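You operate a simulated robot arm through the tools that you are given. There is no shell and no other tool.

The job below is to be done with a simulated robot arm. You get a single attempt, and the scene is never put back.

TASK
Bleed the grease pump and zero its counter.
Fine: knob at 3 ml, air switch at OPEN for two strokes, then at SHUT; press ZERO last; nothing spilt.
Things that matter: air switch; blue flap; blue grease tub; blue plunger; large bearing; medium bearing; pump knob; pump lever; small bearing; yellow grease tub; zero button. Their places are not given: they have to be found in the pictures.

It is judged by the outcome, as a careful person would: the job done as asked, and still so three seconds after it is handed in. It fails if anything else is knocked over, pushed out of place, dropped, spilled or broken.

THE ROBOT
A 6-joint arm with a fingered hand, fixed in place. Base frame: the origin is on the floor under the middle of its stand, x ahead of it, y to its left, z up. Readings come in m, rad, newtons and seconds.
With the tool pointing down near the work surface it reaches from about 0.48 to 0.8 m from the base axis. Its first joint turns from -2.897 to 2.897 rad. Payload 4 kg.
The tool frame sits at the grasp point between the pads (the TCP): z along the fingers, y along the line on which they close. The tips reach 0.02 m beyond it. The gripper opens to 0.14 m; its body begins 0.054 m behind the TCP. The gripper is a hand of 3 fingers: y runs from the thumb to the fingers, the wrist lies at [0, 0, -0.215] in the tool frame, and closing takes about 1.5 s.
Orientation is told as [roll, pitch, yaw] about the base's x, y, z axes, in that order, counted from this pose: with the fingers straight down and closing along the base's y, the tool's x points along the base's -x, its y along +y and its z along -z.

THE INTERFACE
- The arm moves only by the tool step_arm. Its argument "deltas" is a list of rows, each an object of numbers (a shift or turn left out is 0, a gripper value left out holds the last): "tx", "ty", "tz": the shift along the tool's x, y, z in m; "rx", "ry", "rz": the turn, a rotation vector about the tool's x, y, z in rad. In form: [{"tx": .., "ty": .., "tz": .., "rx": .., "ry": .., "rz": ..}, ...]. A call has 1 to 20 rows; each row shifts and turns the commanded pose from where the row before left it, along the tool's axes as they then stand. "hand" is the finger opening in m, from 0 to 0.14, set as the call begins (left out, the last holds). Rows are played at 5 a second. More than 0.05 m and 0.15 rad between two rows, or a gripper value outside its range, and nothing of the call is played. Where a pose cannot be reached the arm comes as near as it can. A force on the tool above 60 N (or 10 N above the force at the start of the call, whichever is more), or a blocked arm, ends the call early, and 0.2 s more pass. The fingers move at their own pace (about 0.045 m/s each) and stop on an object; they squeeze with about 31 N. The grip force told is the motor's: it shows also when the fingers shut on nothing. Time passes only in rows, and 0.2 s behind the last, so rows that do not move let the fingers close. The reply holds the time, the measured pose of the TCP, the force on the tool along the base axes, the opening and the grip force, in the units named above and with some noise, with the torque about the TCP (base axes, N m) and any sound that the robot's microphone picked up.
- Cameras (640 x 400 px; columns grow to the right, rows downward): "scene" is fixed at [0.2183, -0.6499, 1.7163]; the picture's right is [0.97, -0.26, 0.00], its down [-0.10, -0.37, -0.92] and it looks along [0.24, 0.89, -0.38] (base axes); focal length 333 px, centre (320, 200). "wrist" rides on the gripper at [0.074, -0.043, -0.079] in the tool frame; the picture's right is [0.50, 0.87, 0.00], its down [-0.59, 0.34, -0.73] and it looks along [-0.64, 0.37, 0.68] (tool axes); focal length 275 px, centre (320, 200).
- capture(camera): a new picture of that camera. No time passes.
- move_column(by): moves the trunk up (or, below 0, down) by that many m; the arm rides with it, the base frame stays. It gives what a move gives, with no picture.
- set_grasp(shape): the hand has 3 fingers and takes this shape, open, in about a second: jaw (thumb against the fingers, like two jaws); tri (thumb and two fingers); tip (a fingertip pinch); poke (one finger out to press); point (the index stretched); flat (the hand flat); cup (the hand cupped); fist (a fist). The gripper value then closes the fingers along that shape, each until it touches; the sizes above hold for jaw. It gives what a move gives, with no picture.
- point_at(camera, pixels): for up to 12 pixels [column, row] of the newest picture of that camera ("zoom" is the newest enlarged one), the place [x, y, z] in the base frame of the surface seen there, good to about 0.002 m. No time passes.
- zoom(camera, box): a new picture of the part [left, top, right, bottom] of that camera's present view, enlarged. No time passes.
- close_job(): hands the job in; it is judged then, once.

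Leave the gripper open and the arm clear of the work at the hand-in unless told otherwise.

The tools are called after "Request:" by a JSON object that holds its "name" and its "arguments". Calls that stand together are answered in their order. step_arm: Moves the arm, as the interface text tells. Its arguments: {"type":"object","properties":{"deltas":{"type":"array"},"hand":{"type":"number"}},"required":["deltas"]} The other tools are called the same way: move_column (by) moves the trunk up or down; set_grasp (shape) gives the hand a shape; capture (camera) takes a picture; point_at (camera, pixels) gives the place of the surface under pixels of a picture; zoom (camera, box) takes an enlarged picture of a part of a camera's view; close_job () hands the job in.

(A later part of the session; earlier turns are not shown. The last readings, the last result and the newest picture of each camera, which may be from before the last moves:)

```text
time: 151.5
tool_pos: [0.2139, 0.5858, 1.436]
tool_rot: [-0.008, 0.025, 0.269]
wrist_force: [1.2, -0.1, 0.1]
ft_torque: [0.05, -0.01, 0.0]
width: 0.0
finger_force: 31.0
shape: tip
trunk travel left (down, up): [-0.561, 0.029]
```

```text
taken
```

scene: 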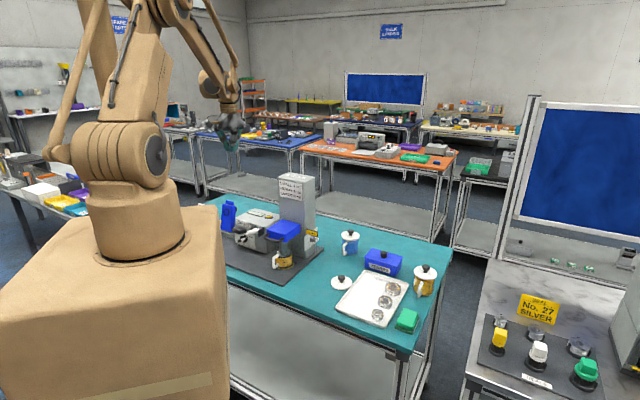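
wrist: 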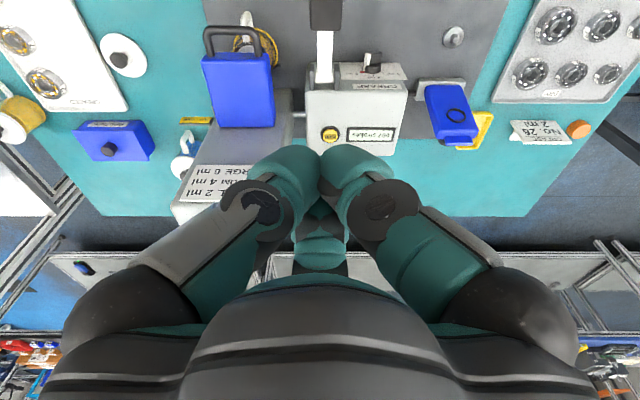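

Request:
{"name": "zoom", "arguments": {"camera": "scene", "box": [220, 195, 320, 275]}}

Request:
{"name": "point_at", "arguments": {"camera": "zoom", "pixels": [[155, 240], [135, 228], [180, 228], [160, 218], [160, 232], [200, 245], [240, 225], [255, 215], [140, 245], [280, 232]]}}

```text
5.00 times, centred on (270, 235) of scene
```

zoom: 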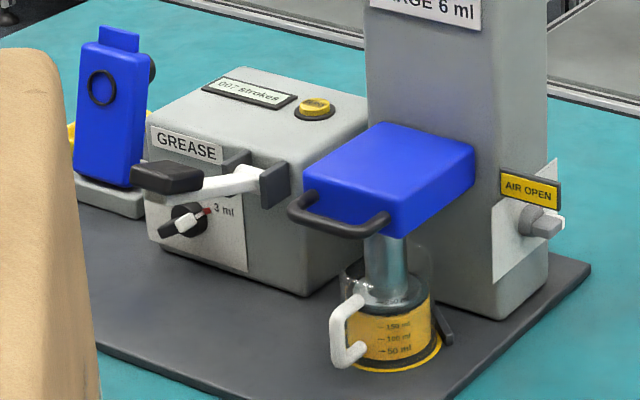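

```text
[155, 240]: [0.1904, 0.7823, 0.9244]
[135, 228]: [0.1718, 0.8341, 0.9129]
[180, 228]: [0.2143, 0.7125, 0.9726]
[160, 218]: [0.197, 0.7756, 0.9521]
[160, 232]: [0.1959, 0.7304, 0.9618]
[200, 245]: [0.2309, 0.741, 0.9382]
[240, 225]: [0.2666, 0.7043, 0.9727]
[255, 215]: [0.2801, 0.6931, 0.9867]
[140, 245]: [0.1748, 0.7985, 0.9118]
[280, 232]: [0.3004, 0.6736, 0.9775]
```

AIR OPEN, dial at 3 ml, counter 007. Measure the lever exactly.

Request:
{"name": "point_at", "arguments": {"camera": "zoom", "pixels": [[135, 172], [165, 166], [200, 176], [170, 182], [140, 186], [175, 192], [195, 190], [215, 188], [240, 180], [235, 170], [285, 185], [265, 175]]}}

Request:
{"name": "zoom", "arguments": {"camera": "wrist", "box": [280, 0, 420, 150]}}

```text
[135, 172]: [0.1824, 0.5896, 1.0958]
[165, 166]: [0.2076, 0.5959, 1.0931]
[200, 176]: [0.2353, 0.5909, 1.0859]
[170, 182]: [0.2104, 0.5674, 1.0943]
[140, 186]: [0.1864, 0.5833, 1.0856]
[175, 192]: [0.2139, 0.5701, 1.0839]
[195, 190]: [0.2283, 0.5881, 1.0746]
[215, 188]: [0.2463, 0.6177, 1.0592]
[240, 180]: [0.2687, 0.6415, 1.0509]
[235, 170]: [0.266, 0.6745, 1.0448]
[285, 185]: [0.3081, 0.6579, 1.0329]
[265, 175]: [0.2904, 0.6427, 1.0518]
```

```text
2.67 times, centred on (350, 75) of wrist
```

zoom: 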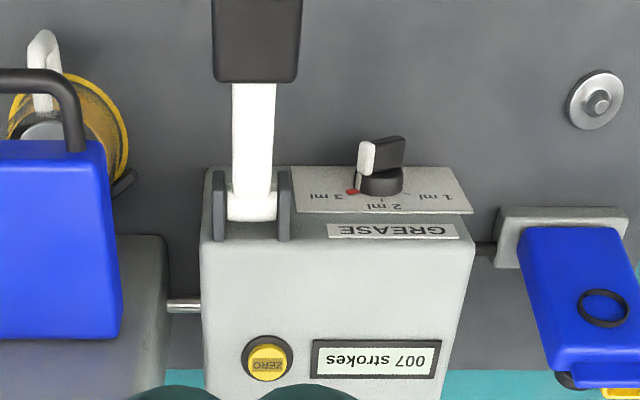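

Dial pointer is exactly on the 3 ml tick. The lever grip top is centred near (0.207,0.589), z≈1.09, raised ~15°. I'll centre the closed fingertips over it, yaw to 75° so no knuckle faces the lever arm, and lower the trunk 0.25 m.

Request:
{"name": "step_arm", "arguments": {"deltas": [{"tx": 0.0083, "ty": 0.0034}, {"rz": -0.1496}, {"rz": -0.1496}, {"rz": -0.1496}, {"rz": -0.1496}, {"rz": -0.1496}, {"rz": -0.1496}, {"rz": -0.1496}]}}

Request:
{"name": "move_column", "arguments": {"by": -0.25}}

Request:
{"name": "capture", "arguments": {"camera": "wrist"}}

Request:
{"name": "zoom", "arguments": {"camera": "scene", "box": [180, 150, 320, 270]}}

```text
time: 153.3
tool_pos: [0.2054, 0.5874, 1.4364]
tool_rot: [0.015, 0.02, 1.315]
wrist_force: [0.0, 0.2, 0.4]
ft_torque: [0.0, -0.02, 0.01]
width: 0.0
finger_force: 31.1
shape: tip
trunk travel left (down, up): [-0.561, 0.029]
```

```text
time: 155.9
tool_pos: [0.2053, 0.5857, 1.1855]
tool_rot: [0.016, 0.019, 1.312]
wrist_force: [0.3, -0.1, 0.4]
ft_torque: [0.0, 0.0, -0.01]
width: 0.0
finger_force: 31.2
shape: tip
trunk travel left (down, up): [-0.311, 0.279]
```

```text
taken
```

wrist: 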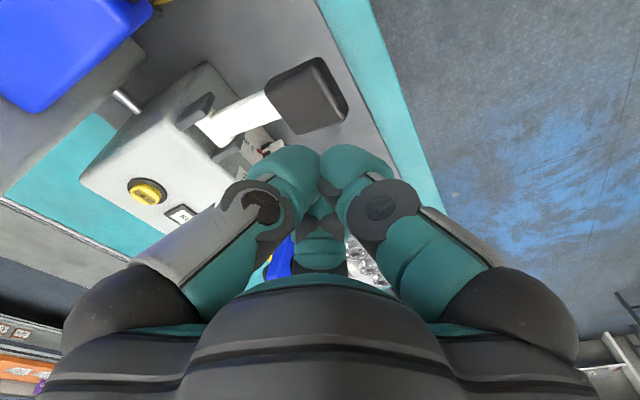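

```text
3.33 times, centred on (250, 210) of scene
```

zoom: 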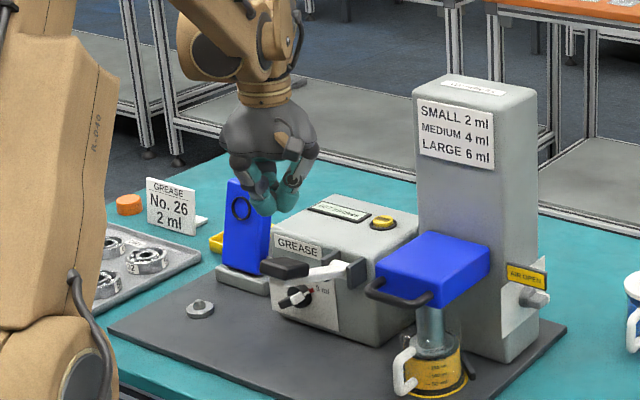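

Fingertips are above the grip. Descend 0.06 m.

Request:
{"name": "step_arm", "arguments": {"deltas": [{"tz": 0.02}, {"tz": 0.02}, {"tz": 0.02}]}}

Request:
{"name": "capture", "arguments": {"camera": "wrist"}}

Request:
{"name": "zoom", "arguments": {"camera": "scene", "box": [210, 180, 290, 260]}}

```text
time: 156.7
tool_pos: [0.2047, 0.5855, 1.1272]
tool_rot: [0.016, 0.021, 1.312]
wrist_force: [0.1, 0.6, 0.4]
ft_torque: [0.0, 0.02, -0.02]
width: 0.0003
finger_force: 31.2
shape: tip
trunk travel left (down, up): [-0.311, 0.279]
```

```text
taken
```

wrist: 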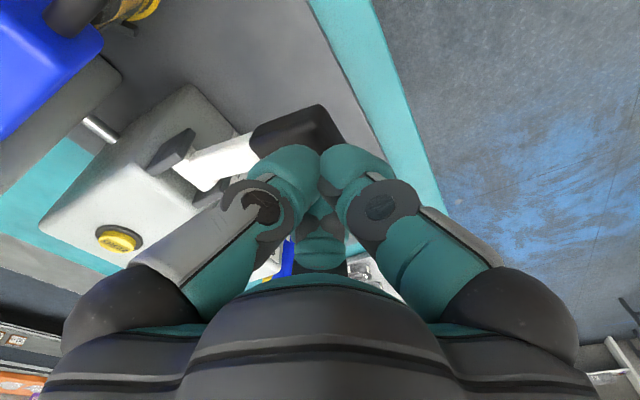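

```text
5.00 times, centred on (250, 220) of scene
```

zoom: 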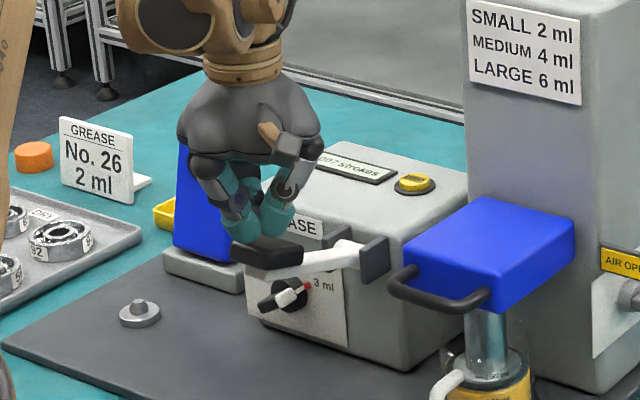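

Fingertips just above the grip. Press down 0.05 m slowly and read the force.

Request:
{"name": "step_arm", "arguments": {"deltas": [{"tz": 0.01}, {"tz": 0.01}, {"tz": 0.01}, {"tz": 0.01}, {"tz": 0.01}]}}

Request:
{"name": "zoom", "arguments": {"camera": "scene", "box": [210, 180, 290, 260]}}

```text
time: 157.9
tool_pos: [0.1988, 0.5798, 1.0783]
tool_rot: [0.017, 0.017, 1.315]
wrist_force: [-17.1, -26.4, 16.2]
ft_torque: [-0.36, 0.11, -0.02]
width: 0.0
finger_force: 31.0
shape: tip
trunk travel left (down, up): [-0.311, 0.279]
```

```text
5.00 times, centred on (250, 220) of scene
```

zoom: 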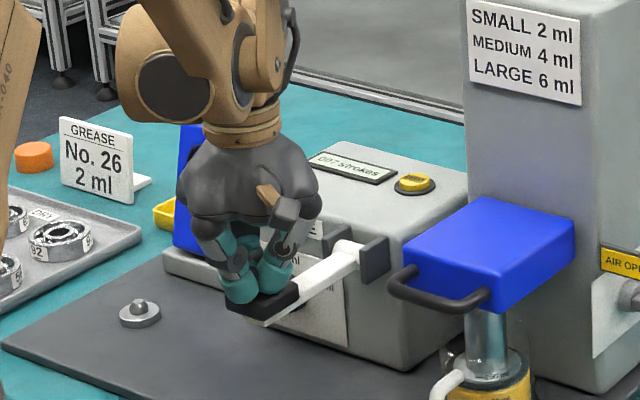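

The lever goes down; there is an outward side force because the grip swings outward. Follow it: continue down with a small outward shift.

Request:
{"name": "step_arm", "arguments": {"deltas": [{"tz": 0.006, "tx": 0.006, "ty": 0.0035}, {"tz": 0.01, "tx": 0.001, "ty": 0.0006}, {"tz": 0.01}]}}

Request:
{"name": "zoom", "arguments": {"camera": "scene", "box": [210, 180, 290, 260]}}

```text
time: 158.7
tool_pos: [0.1982, 0.5789, 1.0514]
tool_rot: [0.016, 0.017, 1.312]
wrist_force: [2.8, -2.3, 10.6]
ft_torque: [-0.02, -0.14, -0.04]
width: 0.0
finger_force: 31.2
shape: tip
trunk travel left (down, up): [-0.311, 0.279]
```

```text
5.00 times, centred on (250, 220) of scene
```

zoom: 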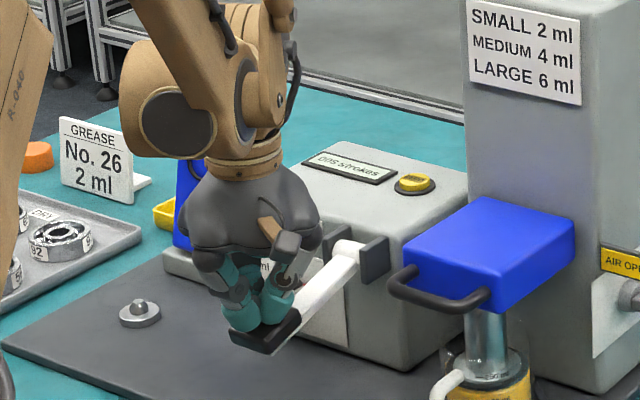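

Request:
{"name": "zoom", "arguments": {"camera": "scene", "box": [248, 200, 298, 230]}}

Request:
{"name": "point_at", "arguments": {"camera": "zoom", "pixels": [[250, 150], [320, 120]]}}

```text
12.80 times, centred on (273, 215) of scene
```

zoom: 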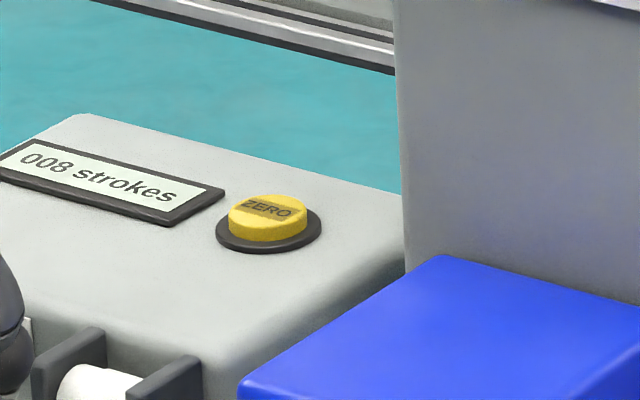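

```text
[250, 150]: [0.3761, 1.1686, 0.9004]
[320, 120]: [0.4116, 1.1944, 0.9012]
```

Counter reads 008: first stroke counted. Now lift and see whether the lever springs back.

Request:
{"name": "step_arm", "arguments": {"deltas": [{"tz": -0.012}, {"tz": -0.012}, {"tz": -0.012}, {"tz": -0.012}, {"tz": -0.012}, {"tz": -0.012}, {"tz": -0.012}, {"tz": -0.01}]}}

Request:
{"name": "zoom", "arguments": {"camera": "scene", "box": [210, 180, 320, 270]}}

```text
time: 160.5
tool_pos: [0.1979, 0.5796, 1.1439]
tool_rot: [0.014, 0.019, 1.312]
wrist_force: [-0.7, -0.2, -0.5]
ft_torque: [0.01, 0.02, 0.03]
width: 0.0
finger_force: 30.5
shape: tip
trunk travel left (down, up): [-0.311, 0.279]
```

```text
4.44 times, centred on (265, 225) of scene
```

zoom: 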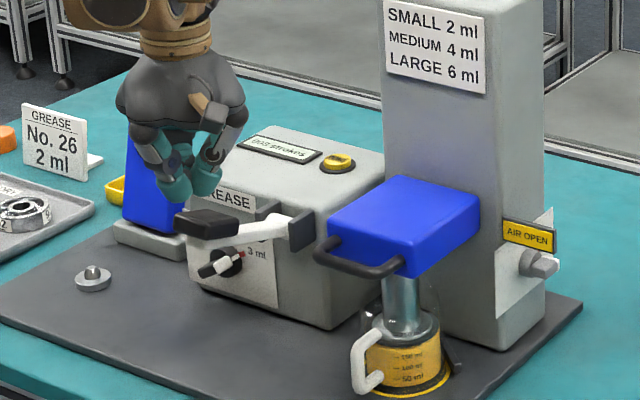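

The lever springs back by itself, the counter shows 008, and nothing has come out anywhere. Check the display and the nozzle stud closely before the second stroke.

Request:
{"name": "zoom", "arguments": {"camera": "scene", "box": [248, 200, 298, 230]}}

Request:
{"name": "zoom", "arguments": {"camera": "scene", "box": [195, 220, 265, 270]}}

```text
12.80 times, centred on (273, 215) of scene
```

zoom: 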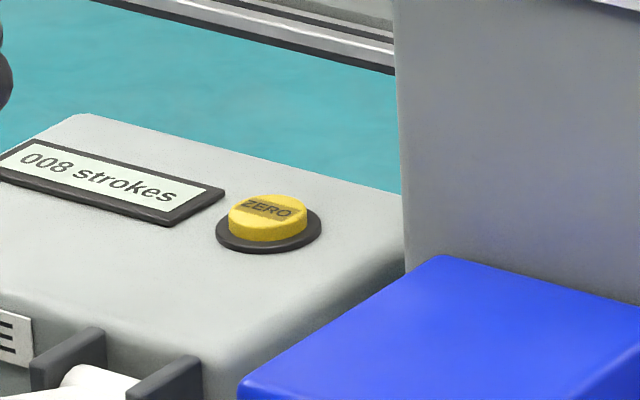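

```text
8.00 times, centred on (230, 245) of scene
```

zoom: 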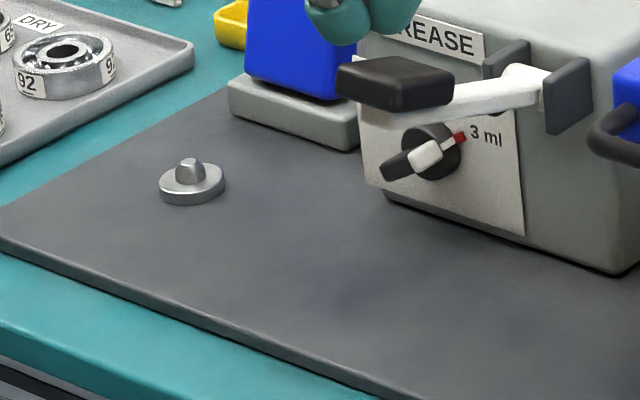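

No spill, 008 strokes. Second stroke: press down 0.094 m.

Request:
{"name": "step_arm", "arguments": {"deltas": [{"tz": 0.0105}, {"tz": 0.0105}, {"tz": 0.0105}, {"tz": 0.0105}, {"tz": 0.0105}, {"tz": 0.0105}, {"tz": 0.0105}, {"tz": 0.0105}, {"tz": 0.0105}]}}

Request:
{"name": "zoom", "arguments": {"camera": "scene", "box": [248, 200, 298, 230]}}

Request:
{"name": "zoom", "arguments": {"camera": "scene", "box": [210, 180, 320, 270]}}

```text
time: 162.5
tool_pos: [0.1965, 0.5788, 1.051]
tool_rot: [0.015, 0.02, 1.312]
wrist_force: [-1.1, -2.6, 8.9]
ft_torque: [-0.01, -0.06, -0.03]
width: 0.0
finger_force: 30.6
shape: tip
trunk travel left (down, up): [-0.311, 0.279]
```

```text
12.80 times, centred on (273, 215) of scene
```

zoom: 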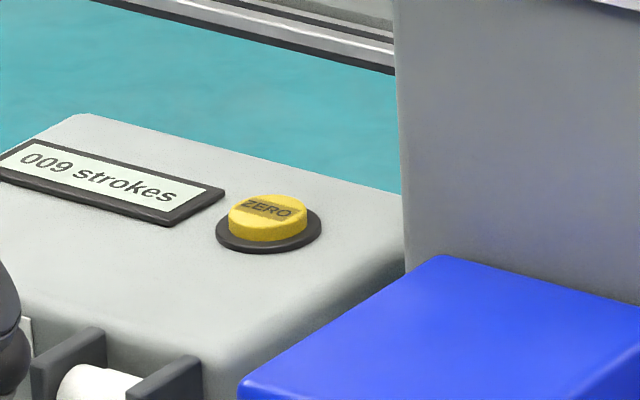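

```text
4.44 times, centred on (265, 225) of scene
```

zoom: 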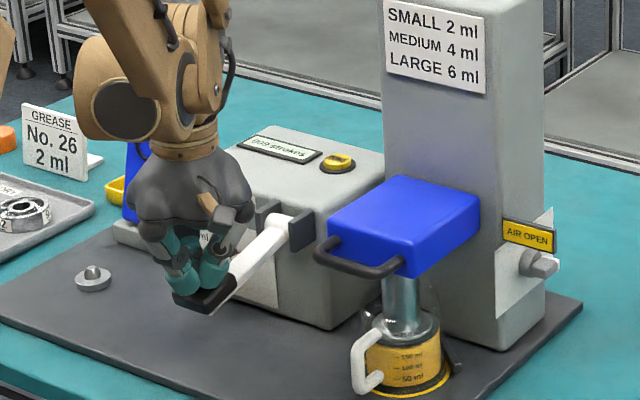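

Counter 009: two strokes done. Lift off straight up.

Request:
{"name": "step_arm", "arguments": {"deltas": [{"tz": -0.012}, {"tz": -0.012}, {"tz": -0.012}, {"tz": -0.012}, {"tz": -0.012}, {"tz": -0.012}, {"tz": -0.012}, {"tz": -0.02}, {"tz": -0.03}]}}

Request:
{"name": "zoom", "arguments": {"camera": "scene", "box": [210, 180, 320, 270]}}

```text
time: 164.5
tool_pos: [0.1986, 0.5809, 1.1843]
tool_rot: [0.015, 0.021, 1.312]
wrist_force: [1.0, 0.1, 1.0]
ft_torque: [-0.01, -0.04, -0.02]
width: 0.0001
finger_force: 30.6
shape: tip
trunk travel left (down, up): [-0.311, 0.279]
```

```text
4.44 times, centred on (265, 225) of scene
```

zoom: 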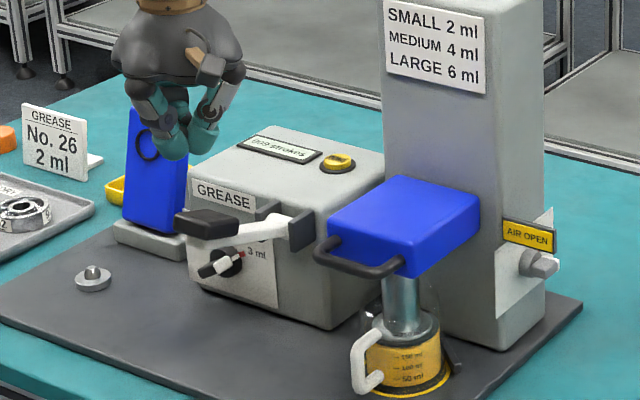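

Lever is back up. Now to the air switch again: raise the trunk 0.25, turn yaw back to -0.954 and go over to the right of the tower as before.

Request:
{"name": "move_column", "arguments": {"by": 0.25}}

Request:
{"name": "step_arm", "arguments": {"deltas": [{"rz": 0.1416}, {"rz": 0.1416}, {"rz": 0.1416}, {"rz": 0.1416}, {"rz": 0.1416}, {"rz": 0.1416}, {"rz": 0.1416}, {"rz": 0.1416}, {"rz": 0.1416}, {"rz": 0.1416}, {"rz": 0.1416}, {"rz": 0.1416}, {"rz": 0.1416}, {"rz": 0.1416}, {"rz": 0.1416}, {"rz": 0.1416}], "hand": 0.06}}

Request:
{"name": "step_arm", "arguments": {"deltas": [{"tx": -0.0346, "ty": 0.0335}, {"tx": -0.0346, "ty": 0.0335}, {"tx": -0.0346, "ty": 0.0335}, {"tx": -0.0346, "ty": 0.0335}, {"tx": -0.0346, "ty": 0.0335}, {"tx": -0.0346, "ty": 0.0335}, {"tx": -0.0346, "ty": 0.0335}, {"tx": -0.0346, "ty": 0.0335}]}}

```text
time: 167.0
tool_pos: [0.2011, 0.5813, 1.4336]
tool_rot: [0.015, 0.018, 1.311]
wrist_force: [-0.2, 0.2, 0.0]
ft_torque: [-0.01, 0.01, 0.01]
width: 0.0002
finger_force: 30.8
shape: tip
trunk travel left (down, up): [-0.561, 0.029]
```

```text
time: 170.4
tool_pos: [0.1993, 0.5818, 1.4353]
tool_rot: [-0.027, -0.001, -0.955]
wrist_force: [0.5, 0.3, -0.2]
ft_torque: [0.01, -0.04, 0.02]
width: 0.0595
finger_force: 0.1
shape: tip
trunk travel left (down, up): [-0.561, 0.029]
```

```text
time: 172.2
tool_pos: [0.5783, 0.5107, 1.4266]
tool_rot: [-0.027, 0.0, -0.953]
wrist_force: [0.7, 0.3, 0.5]
ft_torque: [-0.03, 0.03, 0.02]
width: 0.06
finger_force: 0.1
shape: tip
trunk travel left (down, up): [-0.561, 0.029]
```

Now tilt to face the switch (reverse of the previous tilt).

Request:
{"name": "step_arm", "arguments": {"deltas": [{"rx": -0.0026, "ry": 0.1358}, {"rx": -0.0026, "ry": 0.1358}, {"rx": -0.0026, "ry": 0.1358}, {"rx": -0.0026, "ry": 0.1358}, {"rx": -0.0026, "ry": 0.1358}, {"rx": -0.0026, "ry": 0.1358}, {"rx": -0.0026, "ry": 0.1358}, {"rx": -0.0026, "ry": 0.1358}, {"rx": -0.0026, "ry": 0.1358}]}}

Request:
{"name": "capture", "arguments": {"camera": "scene"}}

```text
time: 174.2
tool_pos: [0.5775, 0.511, 1.4279]
tool_rot: [-0.023, 1.224, -0.986]
wrist_force: [-0.9, -0.6, 0.3]
ft_torque: [-0.03, 0.03, 0.0]
width: 0.0596
finger_force: 0.0
shape: tip
trunk travel left (down, up): [-0.561, 0.029]
```

```text
taken
```

scene: 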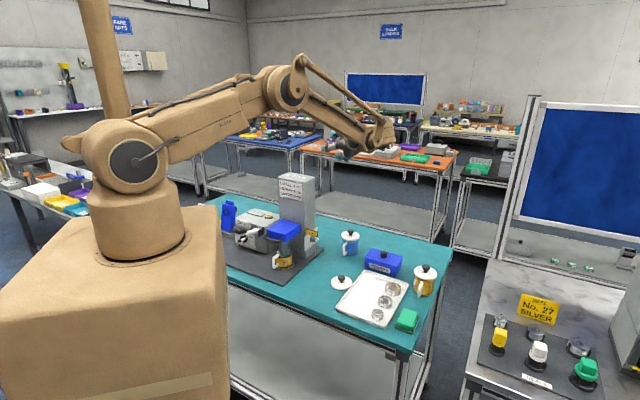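

Same pose as before. Lower the trunk 0.395 m in two steps.

Request:
{"name": "move_column", "arguments": {"by": -0.3}}

Request:
{"name": "move_column", "arguments": {"by": -0.095}}

Request:
{"name": "capture", "arguments": {"camera": "wrist"}}

```text
time: 177.2
tool_pos: [0.5777, 0.5094, 1.1266]
tool_rot: [-0.023, 1.221, -0.986]
wrist_force: [-0.1, -0.1, 0.4]
ft_torque: [0.01, 0.0, -0.02]
width: 0.0597
finger_force: 0.1
shape: tip
trunk travel left (down, up): [-0.261, 0.329]
```

```text
time: 178.5
tool_pos: [0.5784, 0.5088, 1.0328]
tool_rot: [-0.02, 1.22, -0.984]
wrist_force: [-0.3, 0.3, -0.3]
ft_torque: [0.0, 0.0, 0.04]
width: 0.0598
finger_force: 0.0
shape: tip
trunk travel left (down, up): [-0.166, 0.424]
```

```text
taken
```

wrist: 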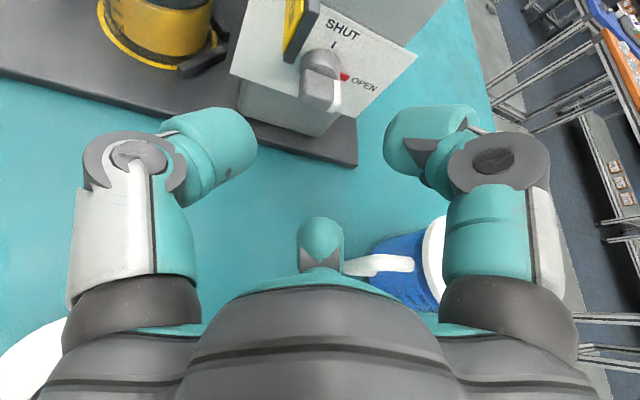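

Aligned. Advance 0.088 m along the axis, then turn +0.26 rad.

Request:
{"name": "step_arm", "arguments": {"deltas": [{"tz": 0.015}, {"tz": 0.015}, {"tz": 0.015}, {"tz": 0.015}, {"tz": 0.014}, {"tz": 0.014}]}}

Request:
{"name": "step_arm", "arguments": {"deltas": [{"rz": 0.09}, {"rz": 0.09}, {"rz": 0.08}]}}

Request:
{"name": "capture", "arguments": {"camera": "wrist"}}

```text
time: 179.9
tool_pos: [0.5321, 0.5783, 1.0007]
tool_rot: [-0.023, 1.223, -0.986]
wrist_force: [-0.4, -0.2, 0.0]
ft_torque: [-0.01, 0.01, -0.01]
width: 0.0595
finger_force: 0.0
shape: tip
trunk travel left (down, up): [-0.166, 0.424]
```

```text
time: 180.7
tool_pos: [0.5321, 0.5781, 1.0019]
tool_rot: [-0.629, 1.132, -1.641]
wrist_force: [-0.8, 0.1, 0.2]
ft_torque: [-0.01, 0.01, 0.02]
width: 0.0599
finger_force: 0.1
shape: tip
trunk travel left (down, up): [-0.166, 0.424]
```

```text
taken
```

wrist: 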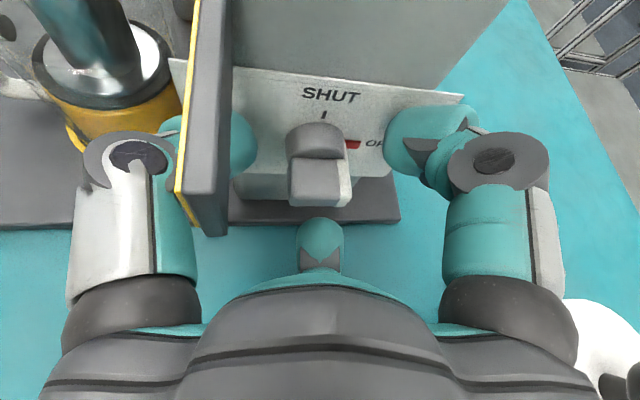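

Knob centred. Close and twist counter-clockwise, first half.

Request:
{"name": "step_arm", "arguments": {"deltas": [{}, {}, {}, {}, {}, {}, {}], "hand": 0.01}}

Request:
{"name": "step_arm", "arguments": {"deltas": [{"rz": -0.105}, {"rz": -0.105}, {"rz": -0.105}, {"rz": -0.105}]}}

Request:
{"name": "capture", "arguments": {"camera": "wrist"}}

```text
time: 182.3
tool_pos: [0.5314, 0.5771, 1.0035]
tool_rot: [-0.624, 1.133, -1.636]
wrist_force: [-8.8, -1.4, -3.8]
ft_torque: [0.21, -0.09, 0.23]
width: 0.0217
finger_force: 31.3
shape: tip
trunk travel left (down, up): [-0.166, 0.424]
```

```text
time: 183.3
tool_pos: [0.5309, 0.5771, 1.0031]
tool_rot: [0.404, 1.19, -0.536]
wrist_force: [0.2, -1.9, 8.4]
ft_torque: [0.77, 0.83, -0.58]
width: 0.0218
finger_force: 31.1
shape: tip
trunk travel left (down, up): [-0.166, 0.424]
```

```text
taken
```

wrist: 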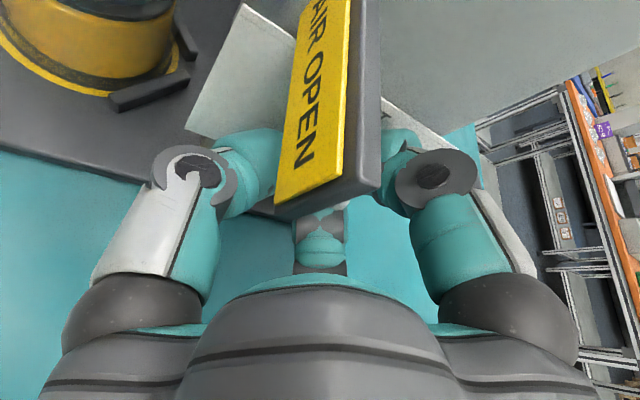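

Continue counter-clockwise another 0.53 rad.

Request:
{"name": "step_arm", "arguments": {"deltas": [{"rz": -0.105}, {"rz": -0.105}, {"rz": -0.105}, {"rz": -0.105}, {"rz": -0.105}]}}

Request:
{"name": "capture", "arguments": {"camera": "wrist"}}

```text
time: 184.5
tool_pos: [0.5317, 0.577, 1.0037]
tool_rot: [1.051, 0.82, 0.21]
wrist_force: [11.2, 1.5, 21.1]
ft_torque: [1.16, 1.14, -0.45]
width: 0.0218
finger_force: 30.3
shape: tip
trunk travel left (down, up): [-0.166, 0.424]
```

```text
taken
```

wrist: 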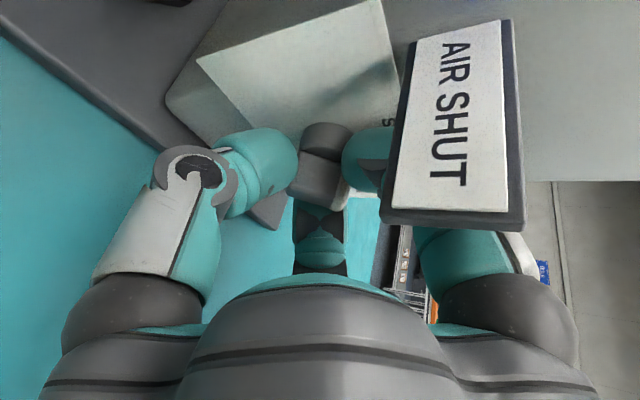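

Sign reads AIR SHUT; pointer still ~25-30° from the SHUT tick. Open, turn back +0.96 rad, look.

Request:
{"name": "step_arm", "arguments": {"deltas": [{}, {}, {}, {}, {}], "hand": 0.06}}

Request:
{"name": "step_arm", "arguments": {"deltas": [{"rz": 0.12}, {"rz": 0.12}, {"rz": 0.12}, {"rz": 0.12}, {"rz": 0.12}, {"rz": 0.12}, {"rz": 0.12}, {"rz": 0.12}]}}

Request:
{"name": "zoom", "arguments": {"camera": "wrist", "box": [230, 80, 430, 230]}}

```text
time: 185.7
tool_pos: [0.5314, 0.5783, 1.0017]
tool_rot: [1.044, 0.824, 0.208]
wrist_force: [0.2, -1.6, 0.0]
ft_torque: [0.06, 0.0, 0.02]
width: 0.0595
finger_force: 0.1
shape: tip
trunk travel left (down, up): [-0.166, 0.424]
```

```text
time: 187.5
tool_pos: [0.5319, 0.5787, 1.0023]
tool_rot: [-0.658, 1.124, -1.671]
wrist_force: [0.8, -2.3, -1.2]
ft_torque: [0.06, 0.0, 0.14]
width: 0.0599
finger_force: 0.0
shape: tip
trunk travel left (down, up): [-0.166, 0.424]
```

```text
2.67 times, centred on (330, 155) of wrist
```

zoom: 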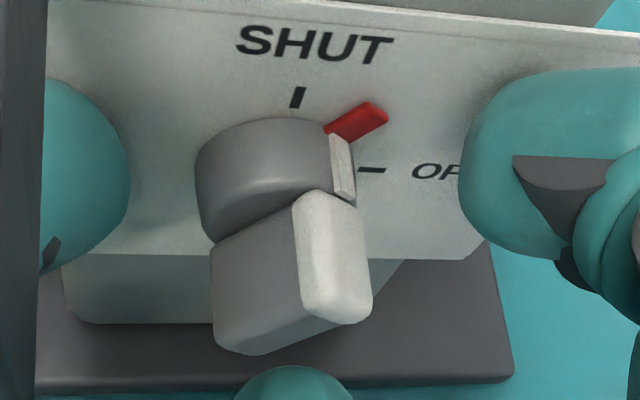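

Request:
{"name": "point_at", "arguments": {"camera": "zoom", "pixels": [[358, 122], [345, 130], [375, 112], [297, 97], [372, 170]]}}

```text
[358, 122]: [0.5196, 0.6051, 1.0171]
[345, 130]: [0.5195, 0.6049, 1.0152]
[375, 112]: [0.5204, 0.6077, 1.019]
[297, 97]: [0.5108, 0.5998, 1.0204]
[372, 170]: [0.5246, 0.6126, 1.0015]
```

Pointer at ~32° from SHUT. Close here and twist counter-clockwise 0.33 rad.

Request:
{"name": "step_arm", "arguments": {"deltas": [{}, {}, {}, {}, {}, {}, {}], "hand": 0.01}}

Request:
{"name": "capture", "arguments": {"camera": "wrist"}}

```text
time: 189.1
tool_pos: [0.5298, 0.5809, 1.0033]
tool_rot: [-0.652, 1.124, -1.665]
wrist_force: [-3.4, 5.7, 4.0]
ft_torque: [0.14, 0.15, 0.24]
width: 0.0226
finger_force: 30.9
shape: tip
trunk travel left (down, up): [-0.166, 0.424]
```

```text
taken
```

wrist: 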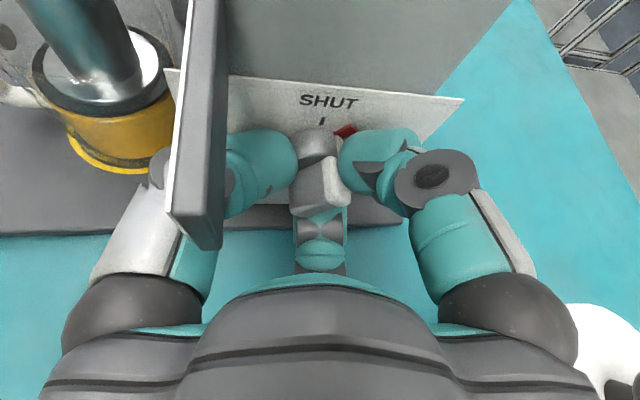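

Request:
{"name": "step_arm", "arguments": {"deltas": [{"rz": -0.1}, {"rz": -0.1}, {"rz": -0.1}, {"rz": -0.1}]}}

Request:
{"name": "capture", "arguments": {"camera": "wrist"}}

```text
time: 190.1
tool_pos: [0.5314, 0.5794, 1.0041]
tool_rot: [0.317, 1.203, -0.626]
wrist_force: [7.4, 18.4, 17.6]
ft_torque: [0.44, 0.39, -0.05]
width: 0.0223
finger_force: 30.9
shape: tip
trunk travel left (down, up): [-0.166, 0.424]
```

```text
taken
```

wrist: 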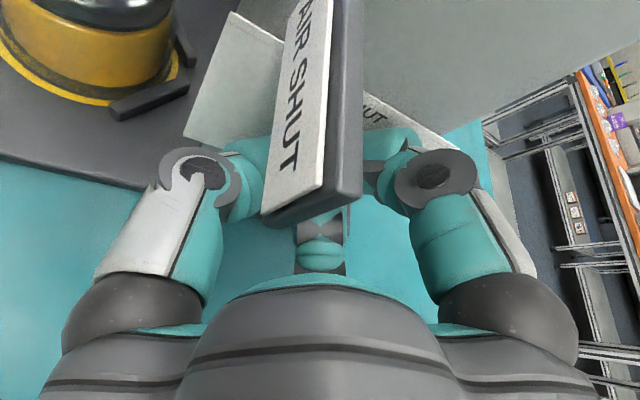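

Open and turn back to look at the pointer.

Request:
{"name": "step_arm", "arguments": {"deltas": [{}, {}, {}, {}, {}], "hand": 0.06}}

Request:
{"name": "step_arm", "arguments": {"deltas": [{"rz": 0.1}, {"rz": 0.1}, {"rz": 0.1}, {"rz": 0.08}]}}

Request:
{"name": "zoom", "arguments": {"camera": "wrist", "box": [230, 80, 430, 230]}}

```text
time: 191.3
tool_pos: [0.5311, 0.5775, 1.003]
tool_rot: [0.31, 1.203, -0.631]
wrist_force: [0.9, 0.6, 0.2]
ft_torque: [0.0, 0.01, 0.0]
width: 0.0597
finger_force: 0.0
shape: tip
trunk travel left (down, up): [-0.166, 0.424]
```

```text
time: 192.3
tool_pos: [0.5325, 0.5786, 1.0016]
tool_rot: [-0.623, 1.136, -1.632]
wrist_force: [0.4, -1.6, -1.1]
ft_torque: [0.0, -0.01, 0.05]
width: 0.0599
finger_force: 0.1
shape: tip
trunk travel left (down, up): [-0.166, 0.424]
```

```text
2.67 times, centred on (330, 155) of wrist
```

zoom: 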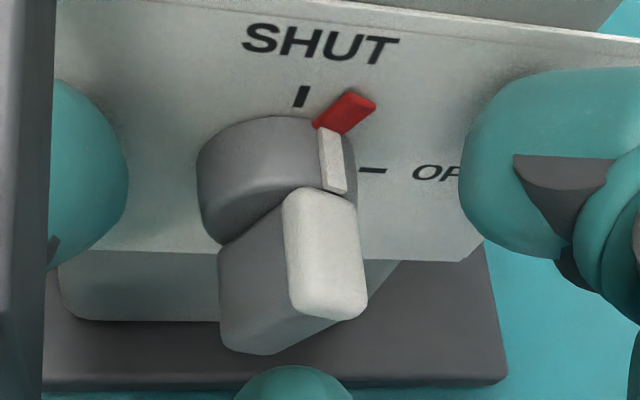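

Pointer ~25°; that skewed grip slipped. Turn the hand +0.2 rad so a finger is square to the bar, close, and twist -0.45 rad.

Request:
{"name": "step_arm", "arguments": {"deltas": [{"rz": 0.1}, {"rz": 0.09}]}}

Request:
{"name": "step_arm", "arguments": {"deltas": [{}, {}, {}, {}, {}, {}, {}], "hand": 0.01}}

Request:
{"name": "capture", "arguments": {"camera": "wrist"}}

```text
time: 192.9
tool_pos: [0.5317, 0.5773, 1.0014]
tool_rot: [-0.881, 1.006, -1.924]
wrist_force: [3.2, -5.4, -1.5]
ft_torque: [0.11, 0.0, 0.21]
width: 0.0597
finger_force: 0.1
shape: tip
trunk travel left (down, up): [-0.166, 0.424]
```

```text
time: 194.5
tool_pos: [0.529, 0.5799, 1.0023]
tool_rot: [-0.874, 1.004, -1.919]
wrist_force: [-10.9, 5.4, -10.8]
ft_torque: [0.1, 0.09, 0.3]
width: 0.0247
finger_force: 30.8
shape: tip
trunk travel left (down, up): [-0.166, 0.424]
```

```text
taken
```

wrist: 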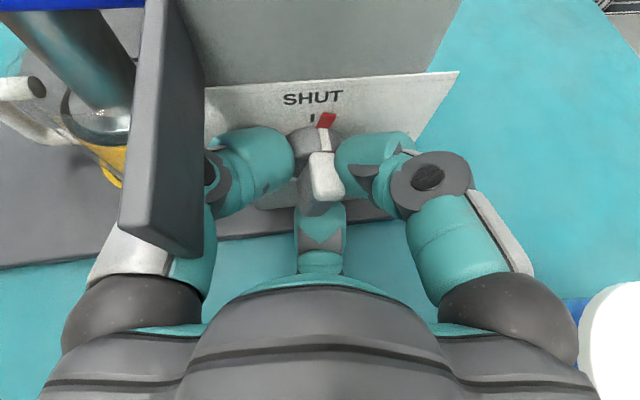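

The closing itself moved the pointer closer to SHUT. Measure, then twist counter-clockwise 0.3 rad.

Request:
{"name": "point_at", "arguments": {"camera": "wrist", "pixels": [[326, 121], [323, 128], [312, 117], [330, 115]]}}

Request:
{"name": "step_arm", "arguments": {"deltas": [{"rz": -0.1}, {"rz": -0.1}, {"rz": -0.1}]}}

Request:
{"name": "capture", "arguments": {"camera": "wrist"}}

```text
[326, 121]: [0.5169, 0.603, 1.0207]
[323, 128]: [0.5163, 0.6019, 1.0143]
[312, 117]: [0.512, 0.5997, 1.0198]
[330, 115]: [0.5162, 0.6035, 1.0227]
```

```text
time: 195.3
tool_pos: [0.5328, 0.5796, 1.0032]
tool_rot: [-0.394, 1.192, -1.385]
wrist_force: [-0.5, 8.8, 3.1]
ft_torque: [0.22, 0.85, 0.07]
width: 0.024
finger_force: 31.0
shape: tip
trunk travel left (down, up): [-0.166, 0.424]
```

```text
taken
```

wrist: 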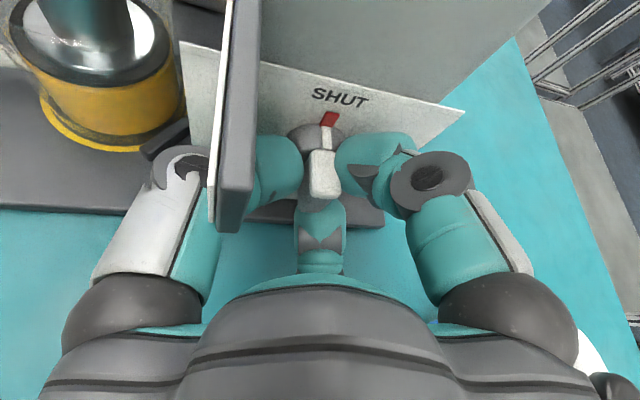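

Request:
{"name": "point_at", "arguments": {"camera": "wrist", "pixels": [[329, 119], [326, 128], [331, 115]]}}

Request:
{"name": "zoom", "arguments": {"camera": "wrist", "box": [270, 70, 400, 210]}}

```text
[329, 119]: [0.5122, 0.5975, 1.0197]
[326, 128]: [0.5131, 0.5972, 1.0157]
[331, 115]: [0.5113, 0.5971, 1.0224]
```

```text
2.86 times, centred on (335, 140) of wrist
```

zoom: 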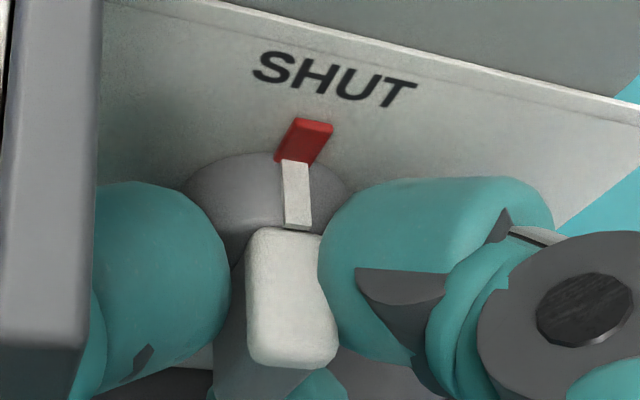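

The pointer now covers the SHUT tick. Open and verify.

Request:
{"name": "step_arm", "arguments": {"deltas": [{}, {}, {}, {}, {}], "hand": 0.06}}

Request:
{"name": "zoom", "arguments": {"camera": "wrist", "box": [230, 60, 430, 230]}}

Request:
{"name": "point_at", "arguments": {"camera": "zoom", "pixels": [[315, 140], [320, 130]]}}

```text
time: 196.5
tool_pos: [0.5317, 0.5782, 1.0017]
tool_rot: [-0.396, 1.19, -1.386]
wrist_force: [0.5, 0.5, -0.3]
ft_torque: [0.03, 0.04, -0.01]
width: 0.0597
finger_force: 0.1
shape: tip
trunk travel left (down, up): [-0.166, 0.424]
```

```text
2.35 times, centred on (330, 145) of wrist
```

zoom: 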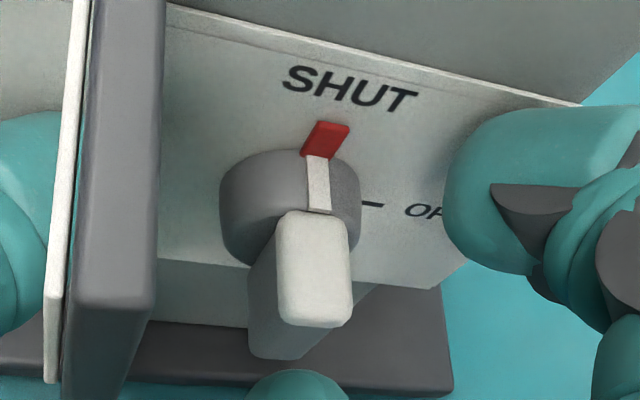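

```text
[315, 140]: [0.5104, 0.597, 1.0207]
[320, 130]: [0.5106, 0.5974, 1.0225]
```

Switch is at SHUT. Withdraw along the tool axis.

Request:
{"name": "step_arm", "arguments": {"deltas": [{"rz": -0.1}, {"tz": -0.018}, {"tz": -0.018}, {"tz": -0.018}, {"tz": -0.018}, {"tz": -0.018}]}}

Request:
{"name": "capture", "arguments": {"camera": "wrist"}}

Request:
{"name": "zoom", "arguments": {"camera": "wrist", "box": [220, 0, 440, 150]}}

```text
time: 197.9
tool_pos: [0.5783, 0.5077, 1.0316]
tool_rot: [-0.145, 1.218, -1.117]
wrist_force: [-1.0, -0.2, -0.1]
ft_torque: [-0.01, -0.01, -0.05]
width: 0.0598
finger_force: 0.0
shape: tip
trunk travel left (down, up): [-0.166, 0.424]
```

```text
taken
```

wrist: 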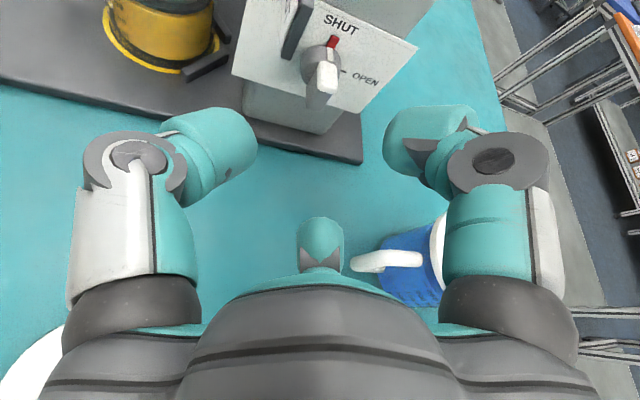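

```text
2.67 times, centred on (330, 75) of wrist
```

zoom: 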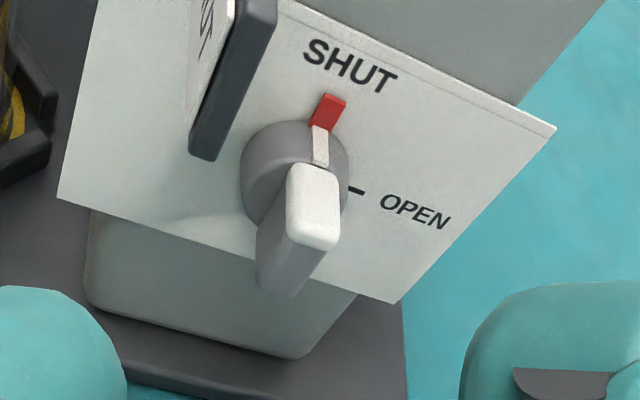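

Air switch is at SHUT for good. Next is ZERO. Raise the trunk and bring the hand back to tool-down.

Request:
{"name": "move_column", "arguments": {"by": 0.395}}

Request:
{"name": "step_arm", "arguments": {"deltas": [{"rx": -0.0072, "ry": -0.1355}, {"rx": -0.0072, "ry": -0.1355}, {"rx": -0.0072, "ry": -0.1355}, {"rx": -0.0072, "ry": -0.1355}, {"rx": -0.0072, "ry": -0.1355}, {"rx": -0.0072, "ry": -0.1355}, {"rx": -0.0072, "ry": -0.1355}, {"rx": -0.0072, "ry": -0.1355}, {"rx": -0.0072, "ry": -0.1355}], "hand": 0.0}}

Request:
{"name": "capture", "arguments": {"camera": "scene"}}

```text
time: 201.7
tool_pos: [0.579, 0.5099, 1.4261]
tool_rot: [-0.146, 1.218, -1.115]
wrist_force: [-0.2, -0.8, 0.1]
ft_torque: [0.0, -0.03, 0.02]
width: 0.0593
finger_force: 0.0
shape: tip
trunk travel left (down, up): [-0.561, 0.029]
```

```text
time: 203.7
tool_pos: [0.5778, 0.5097, 1.4273]
tool_rot: [0.0, -0.002, -1.015]
wrist_force: [-0.1, 0.0, 0.2]
ft_torque: [-0.03, -0.02, 0.02]
width: 0.0
finger_force: 31.5
shape: tip
trunk travel left (down, up): [-0.561, 0.029]
```

```text
taken
```

scene: 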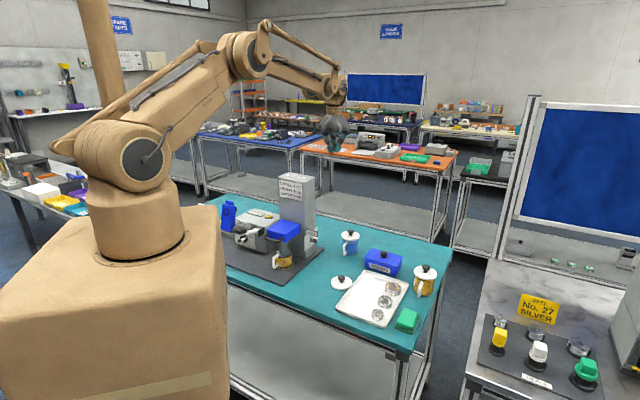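

Request:
{"name": "zoom", "arguments": {"camera": "scene", "box": [245, 195, 305, 245]}}

Request:
{"name": "point_at", "arguments": {"camera": "zoom", "pixels": [[258, 188], [238, 185], [278, 190], [258, 178], [258, 200], [290, 200], [330, 170], [375, 60], [375, 150], [210, 160], [300, 230], [340, 200]]}}

Request:
{"name": "zoom", "arguments": {"camera": "scene", "box": [310, 100, 370, 160]}}

Request:
{"name": "capture", "arguments": {"camera": "wrist"}}

```text
8.00 times, centred on (275, 220) of scene
```

zoom: 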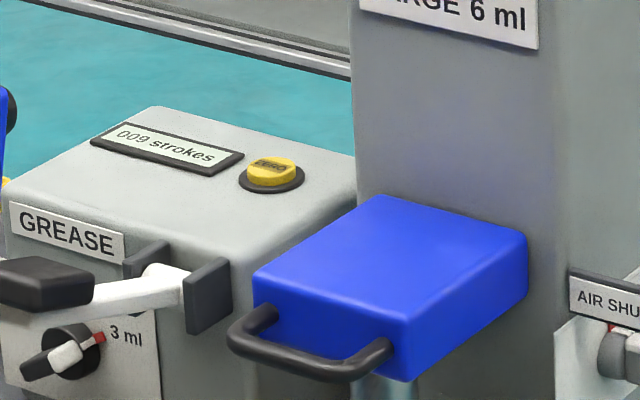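

```text
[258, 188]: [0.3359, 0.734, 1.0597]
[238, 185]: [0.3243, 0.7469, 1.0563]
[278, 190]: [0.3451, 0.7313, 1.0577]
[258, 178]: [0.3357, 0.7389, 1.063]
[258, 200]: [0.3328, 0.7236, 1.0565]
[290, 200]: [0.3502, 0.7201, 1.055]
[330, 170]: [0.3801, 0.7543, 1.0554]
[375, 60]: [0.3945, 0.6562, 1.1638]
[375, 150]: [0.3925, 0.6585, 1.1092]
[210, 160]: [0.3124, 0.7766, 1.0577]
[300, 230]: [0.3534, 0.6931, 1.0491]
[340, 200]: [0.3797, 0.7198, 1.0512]
```

```text
6.67 times, centred on (340, 130) of scene
```

zoom: 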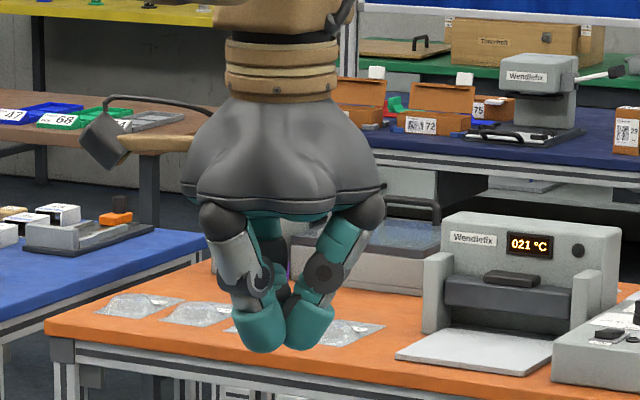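

```text
taken
```

wrist: 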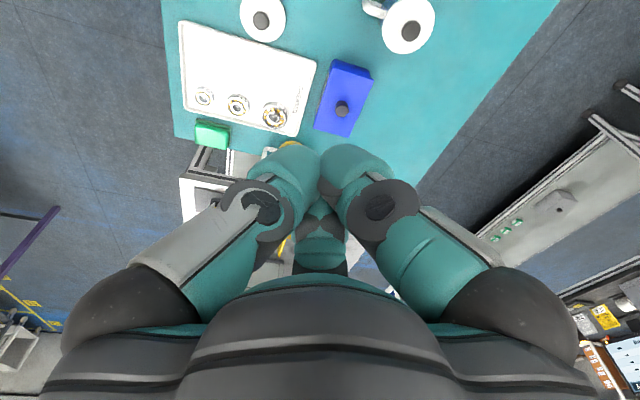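

Request:
{"name": "point_at", "arguments": {"camera": "zoom", "pixels": [[262, 350], [250, 330], [285, 335], [303, 347], [325, 330], [300, 320], [265, 310], [240, 270], [330, 270]]}}

Request:
{"name": "zoom", "arguments": {"camera": "scene", "box": [262, 205, 292, 225]}}

Request:
{"name": "point_at", "arguments": {"camera": "zoom", "pixels": [[315, 205], [250, 200], [380, 215], [320, 175], [310, 240], [315, 290], [230, 250], [420, 240], [150, 300]]}}

```text
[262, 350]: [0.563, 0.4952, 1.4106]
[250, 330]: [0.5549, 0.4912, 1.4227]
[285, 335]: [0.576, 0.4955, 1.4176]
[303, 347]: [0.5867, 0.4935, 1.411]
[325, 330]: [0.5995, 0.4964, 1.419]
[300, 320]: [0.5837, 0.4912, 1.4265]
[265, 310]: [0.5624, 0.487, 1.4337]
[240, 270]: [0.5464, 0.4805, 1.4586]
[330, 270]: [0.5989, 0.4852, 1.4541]
```

```text
16.00 times, centred on (277, 215) of scene
```

zoom: 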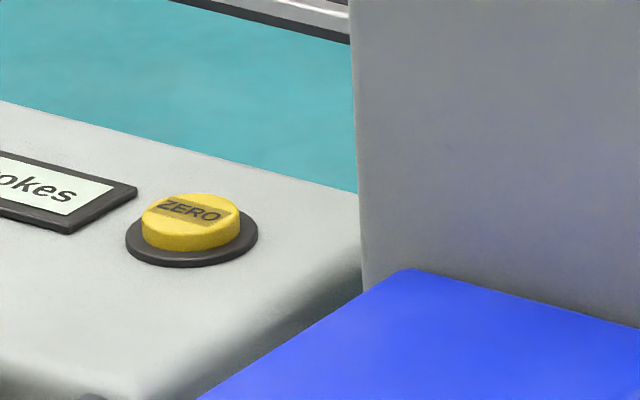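

```text
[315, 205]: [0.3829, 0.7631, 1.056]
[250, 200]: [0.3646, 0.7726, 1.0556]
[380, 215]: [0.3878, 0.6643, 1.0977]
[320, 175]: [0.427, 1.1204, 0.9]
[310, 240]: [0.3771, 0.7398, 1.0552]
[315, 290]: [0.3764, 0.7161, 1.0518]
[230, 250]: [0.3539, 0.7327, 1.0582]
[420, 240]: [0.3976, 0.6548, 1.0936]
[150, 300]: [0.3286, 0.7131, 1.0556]
```

Request:
{"name": "point_at", "arguments": {"camera": "zoom", "pixels": [[190, 213], [150, 215], [232, 215], [190, 200], [185, 230], [190, 245], [135, 245], [250, 240], [165, 205], [215, 225]]}}

```text
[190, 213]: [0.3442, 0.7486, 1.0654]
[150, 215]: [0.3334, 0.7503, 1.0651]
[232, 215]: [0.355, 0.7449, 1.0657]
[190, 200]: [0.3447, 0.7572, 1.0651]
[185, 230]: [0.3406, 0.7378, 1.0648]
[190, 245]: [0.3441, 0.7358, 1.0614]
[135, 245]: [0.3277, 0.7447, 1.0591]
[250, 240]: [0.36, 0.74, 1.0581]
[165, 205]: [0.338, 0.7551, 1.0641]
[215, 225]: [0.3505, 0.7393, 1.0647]
```

Button top centre is (0.344,0.748,1.0652), radius ~0.012; tower's left face is at u=-0.19. With the hand tilted 25° outward (needed for reach) the thumb tip leads, so I'll press with the thumb. Yaw to -45°, tilt, and go over the tower top to above the button.

Request:
{"name": "step_arm", "arguments": {"deltas": [{"rz": -0.115}, {"rz": -0.115}, {"rx": -0.1454}, {"rx": -0.1454}, {"rx": -0.1454}, {"tx": 0.0477, "ty": 0.002, "tz": 0.001}, {"tx": 0.0477, "ty": 0.002, "tz": 0.001}, {"tx": 0.0477, "ty": 0.002, "tz": 0.001}, {"tx": 0.0477, "ty": 0.002, "tz": 0.001}, {"tx": 0.0477, "ty": 0.002, "tz": 0.001}, {"tx": 0.0477, "ty": 0.002, "tz": 0.001}, {"tx": 0.0477, "ty": 0.002, "tz": 0.001}]}}

Request:
{"name": "capture", "arguments": {"camera": "wrist"}}

Request:
{"name": "capture", "arguments": {"camera": "scene"}}

```text
time: 206.3
tool_pos: [0.3534, 0.7581, 1.4273]
tool_rot: [0.438, -0.002, -0.785]
wrist_force: [-0.8, 0.7, -0.7]
ft_torque: [-0.04, -0.05, 0.01]
width: 0.0004
finger_force: 31.0
shape: tip
trunk travel left (down, up): [-0.561, 0.029]
```

```text
taken
```

wrist: 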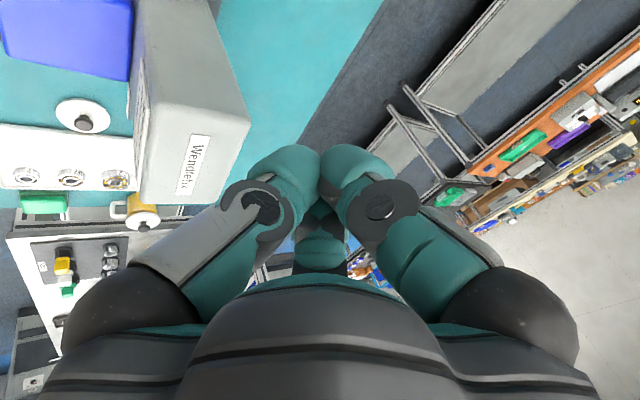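

```text
taken
```

scene: 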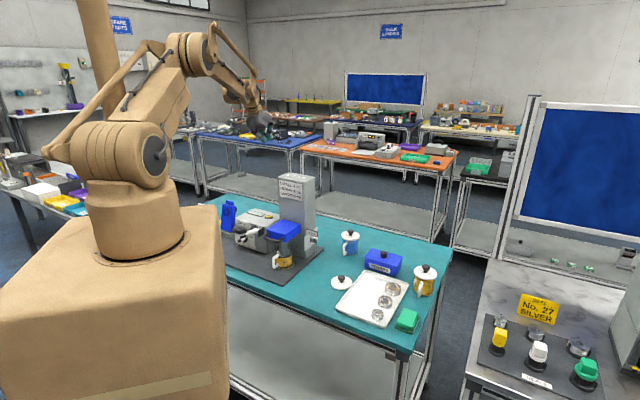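

Position as planned. Lower the trunk 0.28 m and check clearances.

Request:
{"name": "move_column", "arguments": {"by": -0.28}}

Request:
{"name": "capture", "arguments": {"camera": "wrist"}}

Request:
{"name": "zoom", "arguments": {"camera": "scene", "box": [210, 150, 330, 260]}}

```text
time: 209.2
tool_pos: [0.354, 0.7568, 1.1463]
tool_rot: [0.436, 0.001, -0.786]
wrist_force: [0.1, -0.7, -0.1]
ft_torque: [0.02, 0.04, 0.03]
width: 0.0001
finger_force: 30.8
shape: tip
trunk travel left (down, up): [-0.281, 0.309]
```

```text
taken
```

wrist: 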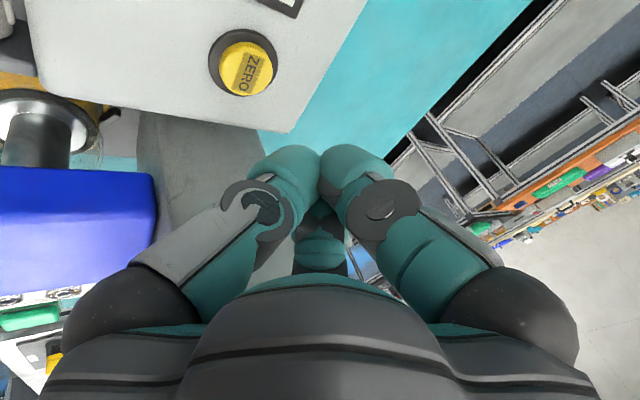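

```text
3.64 times, centred on (270, 205) of scene
```

zoom: 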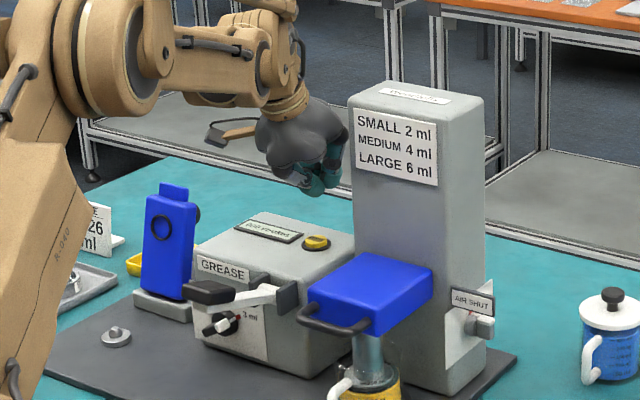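

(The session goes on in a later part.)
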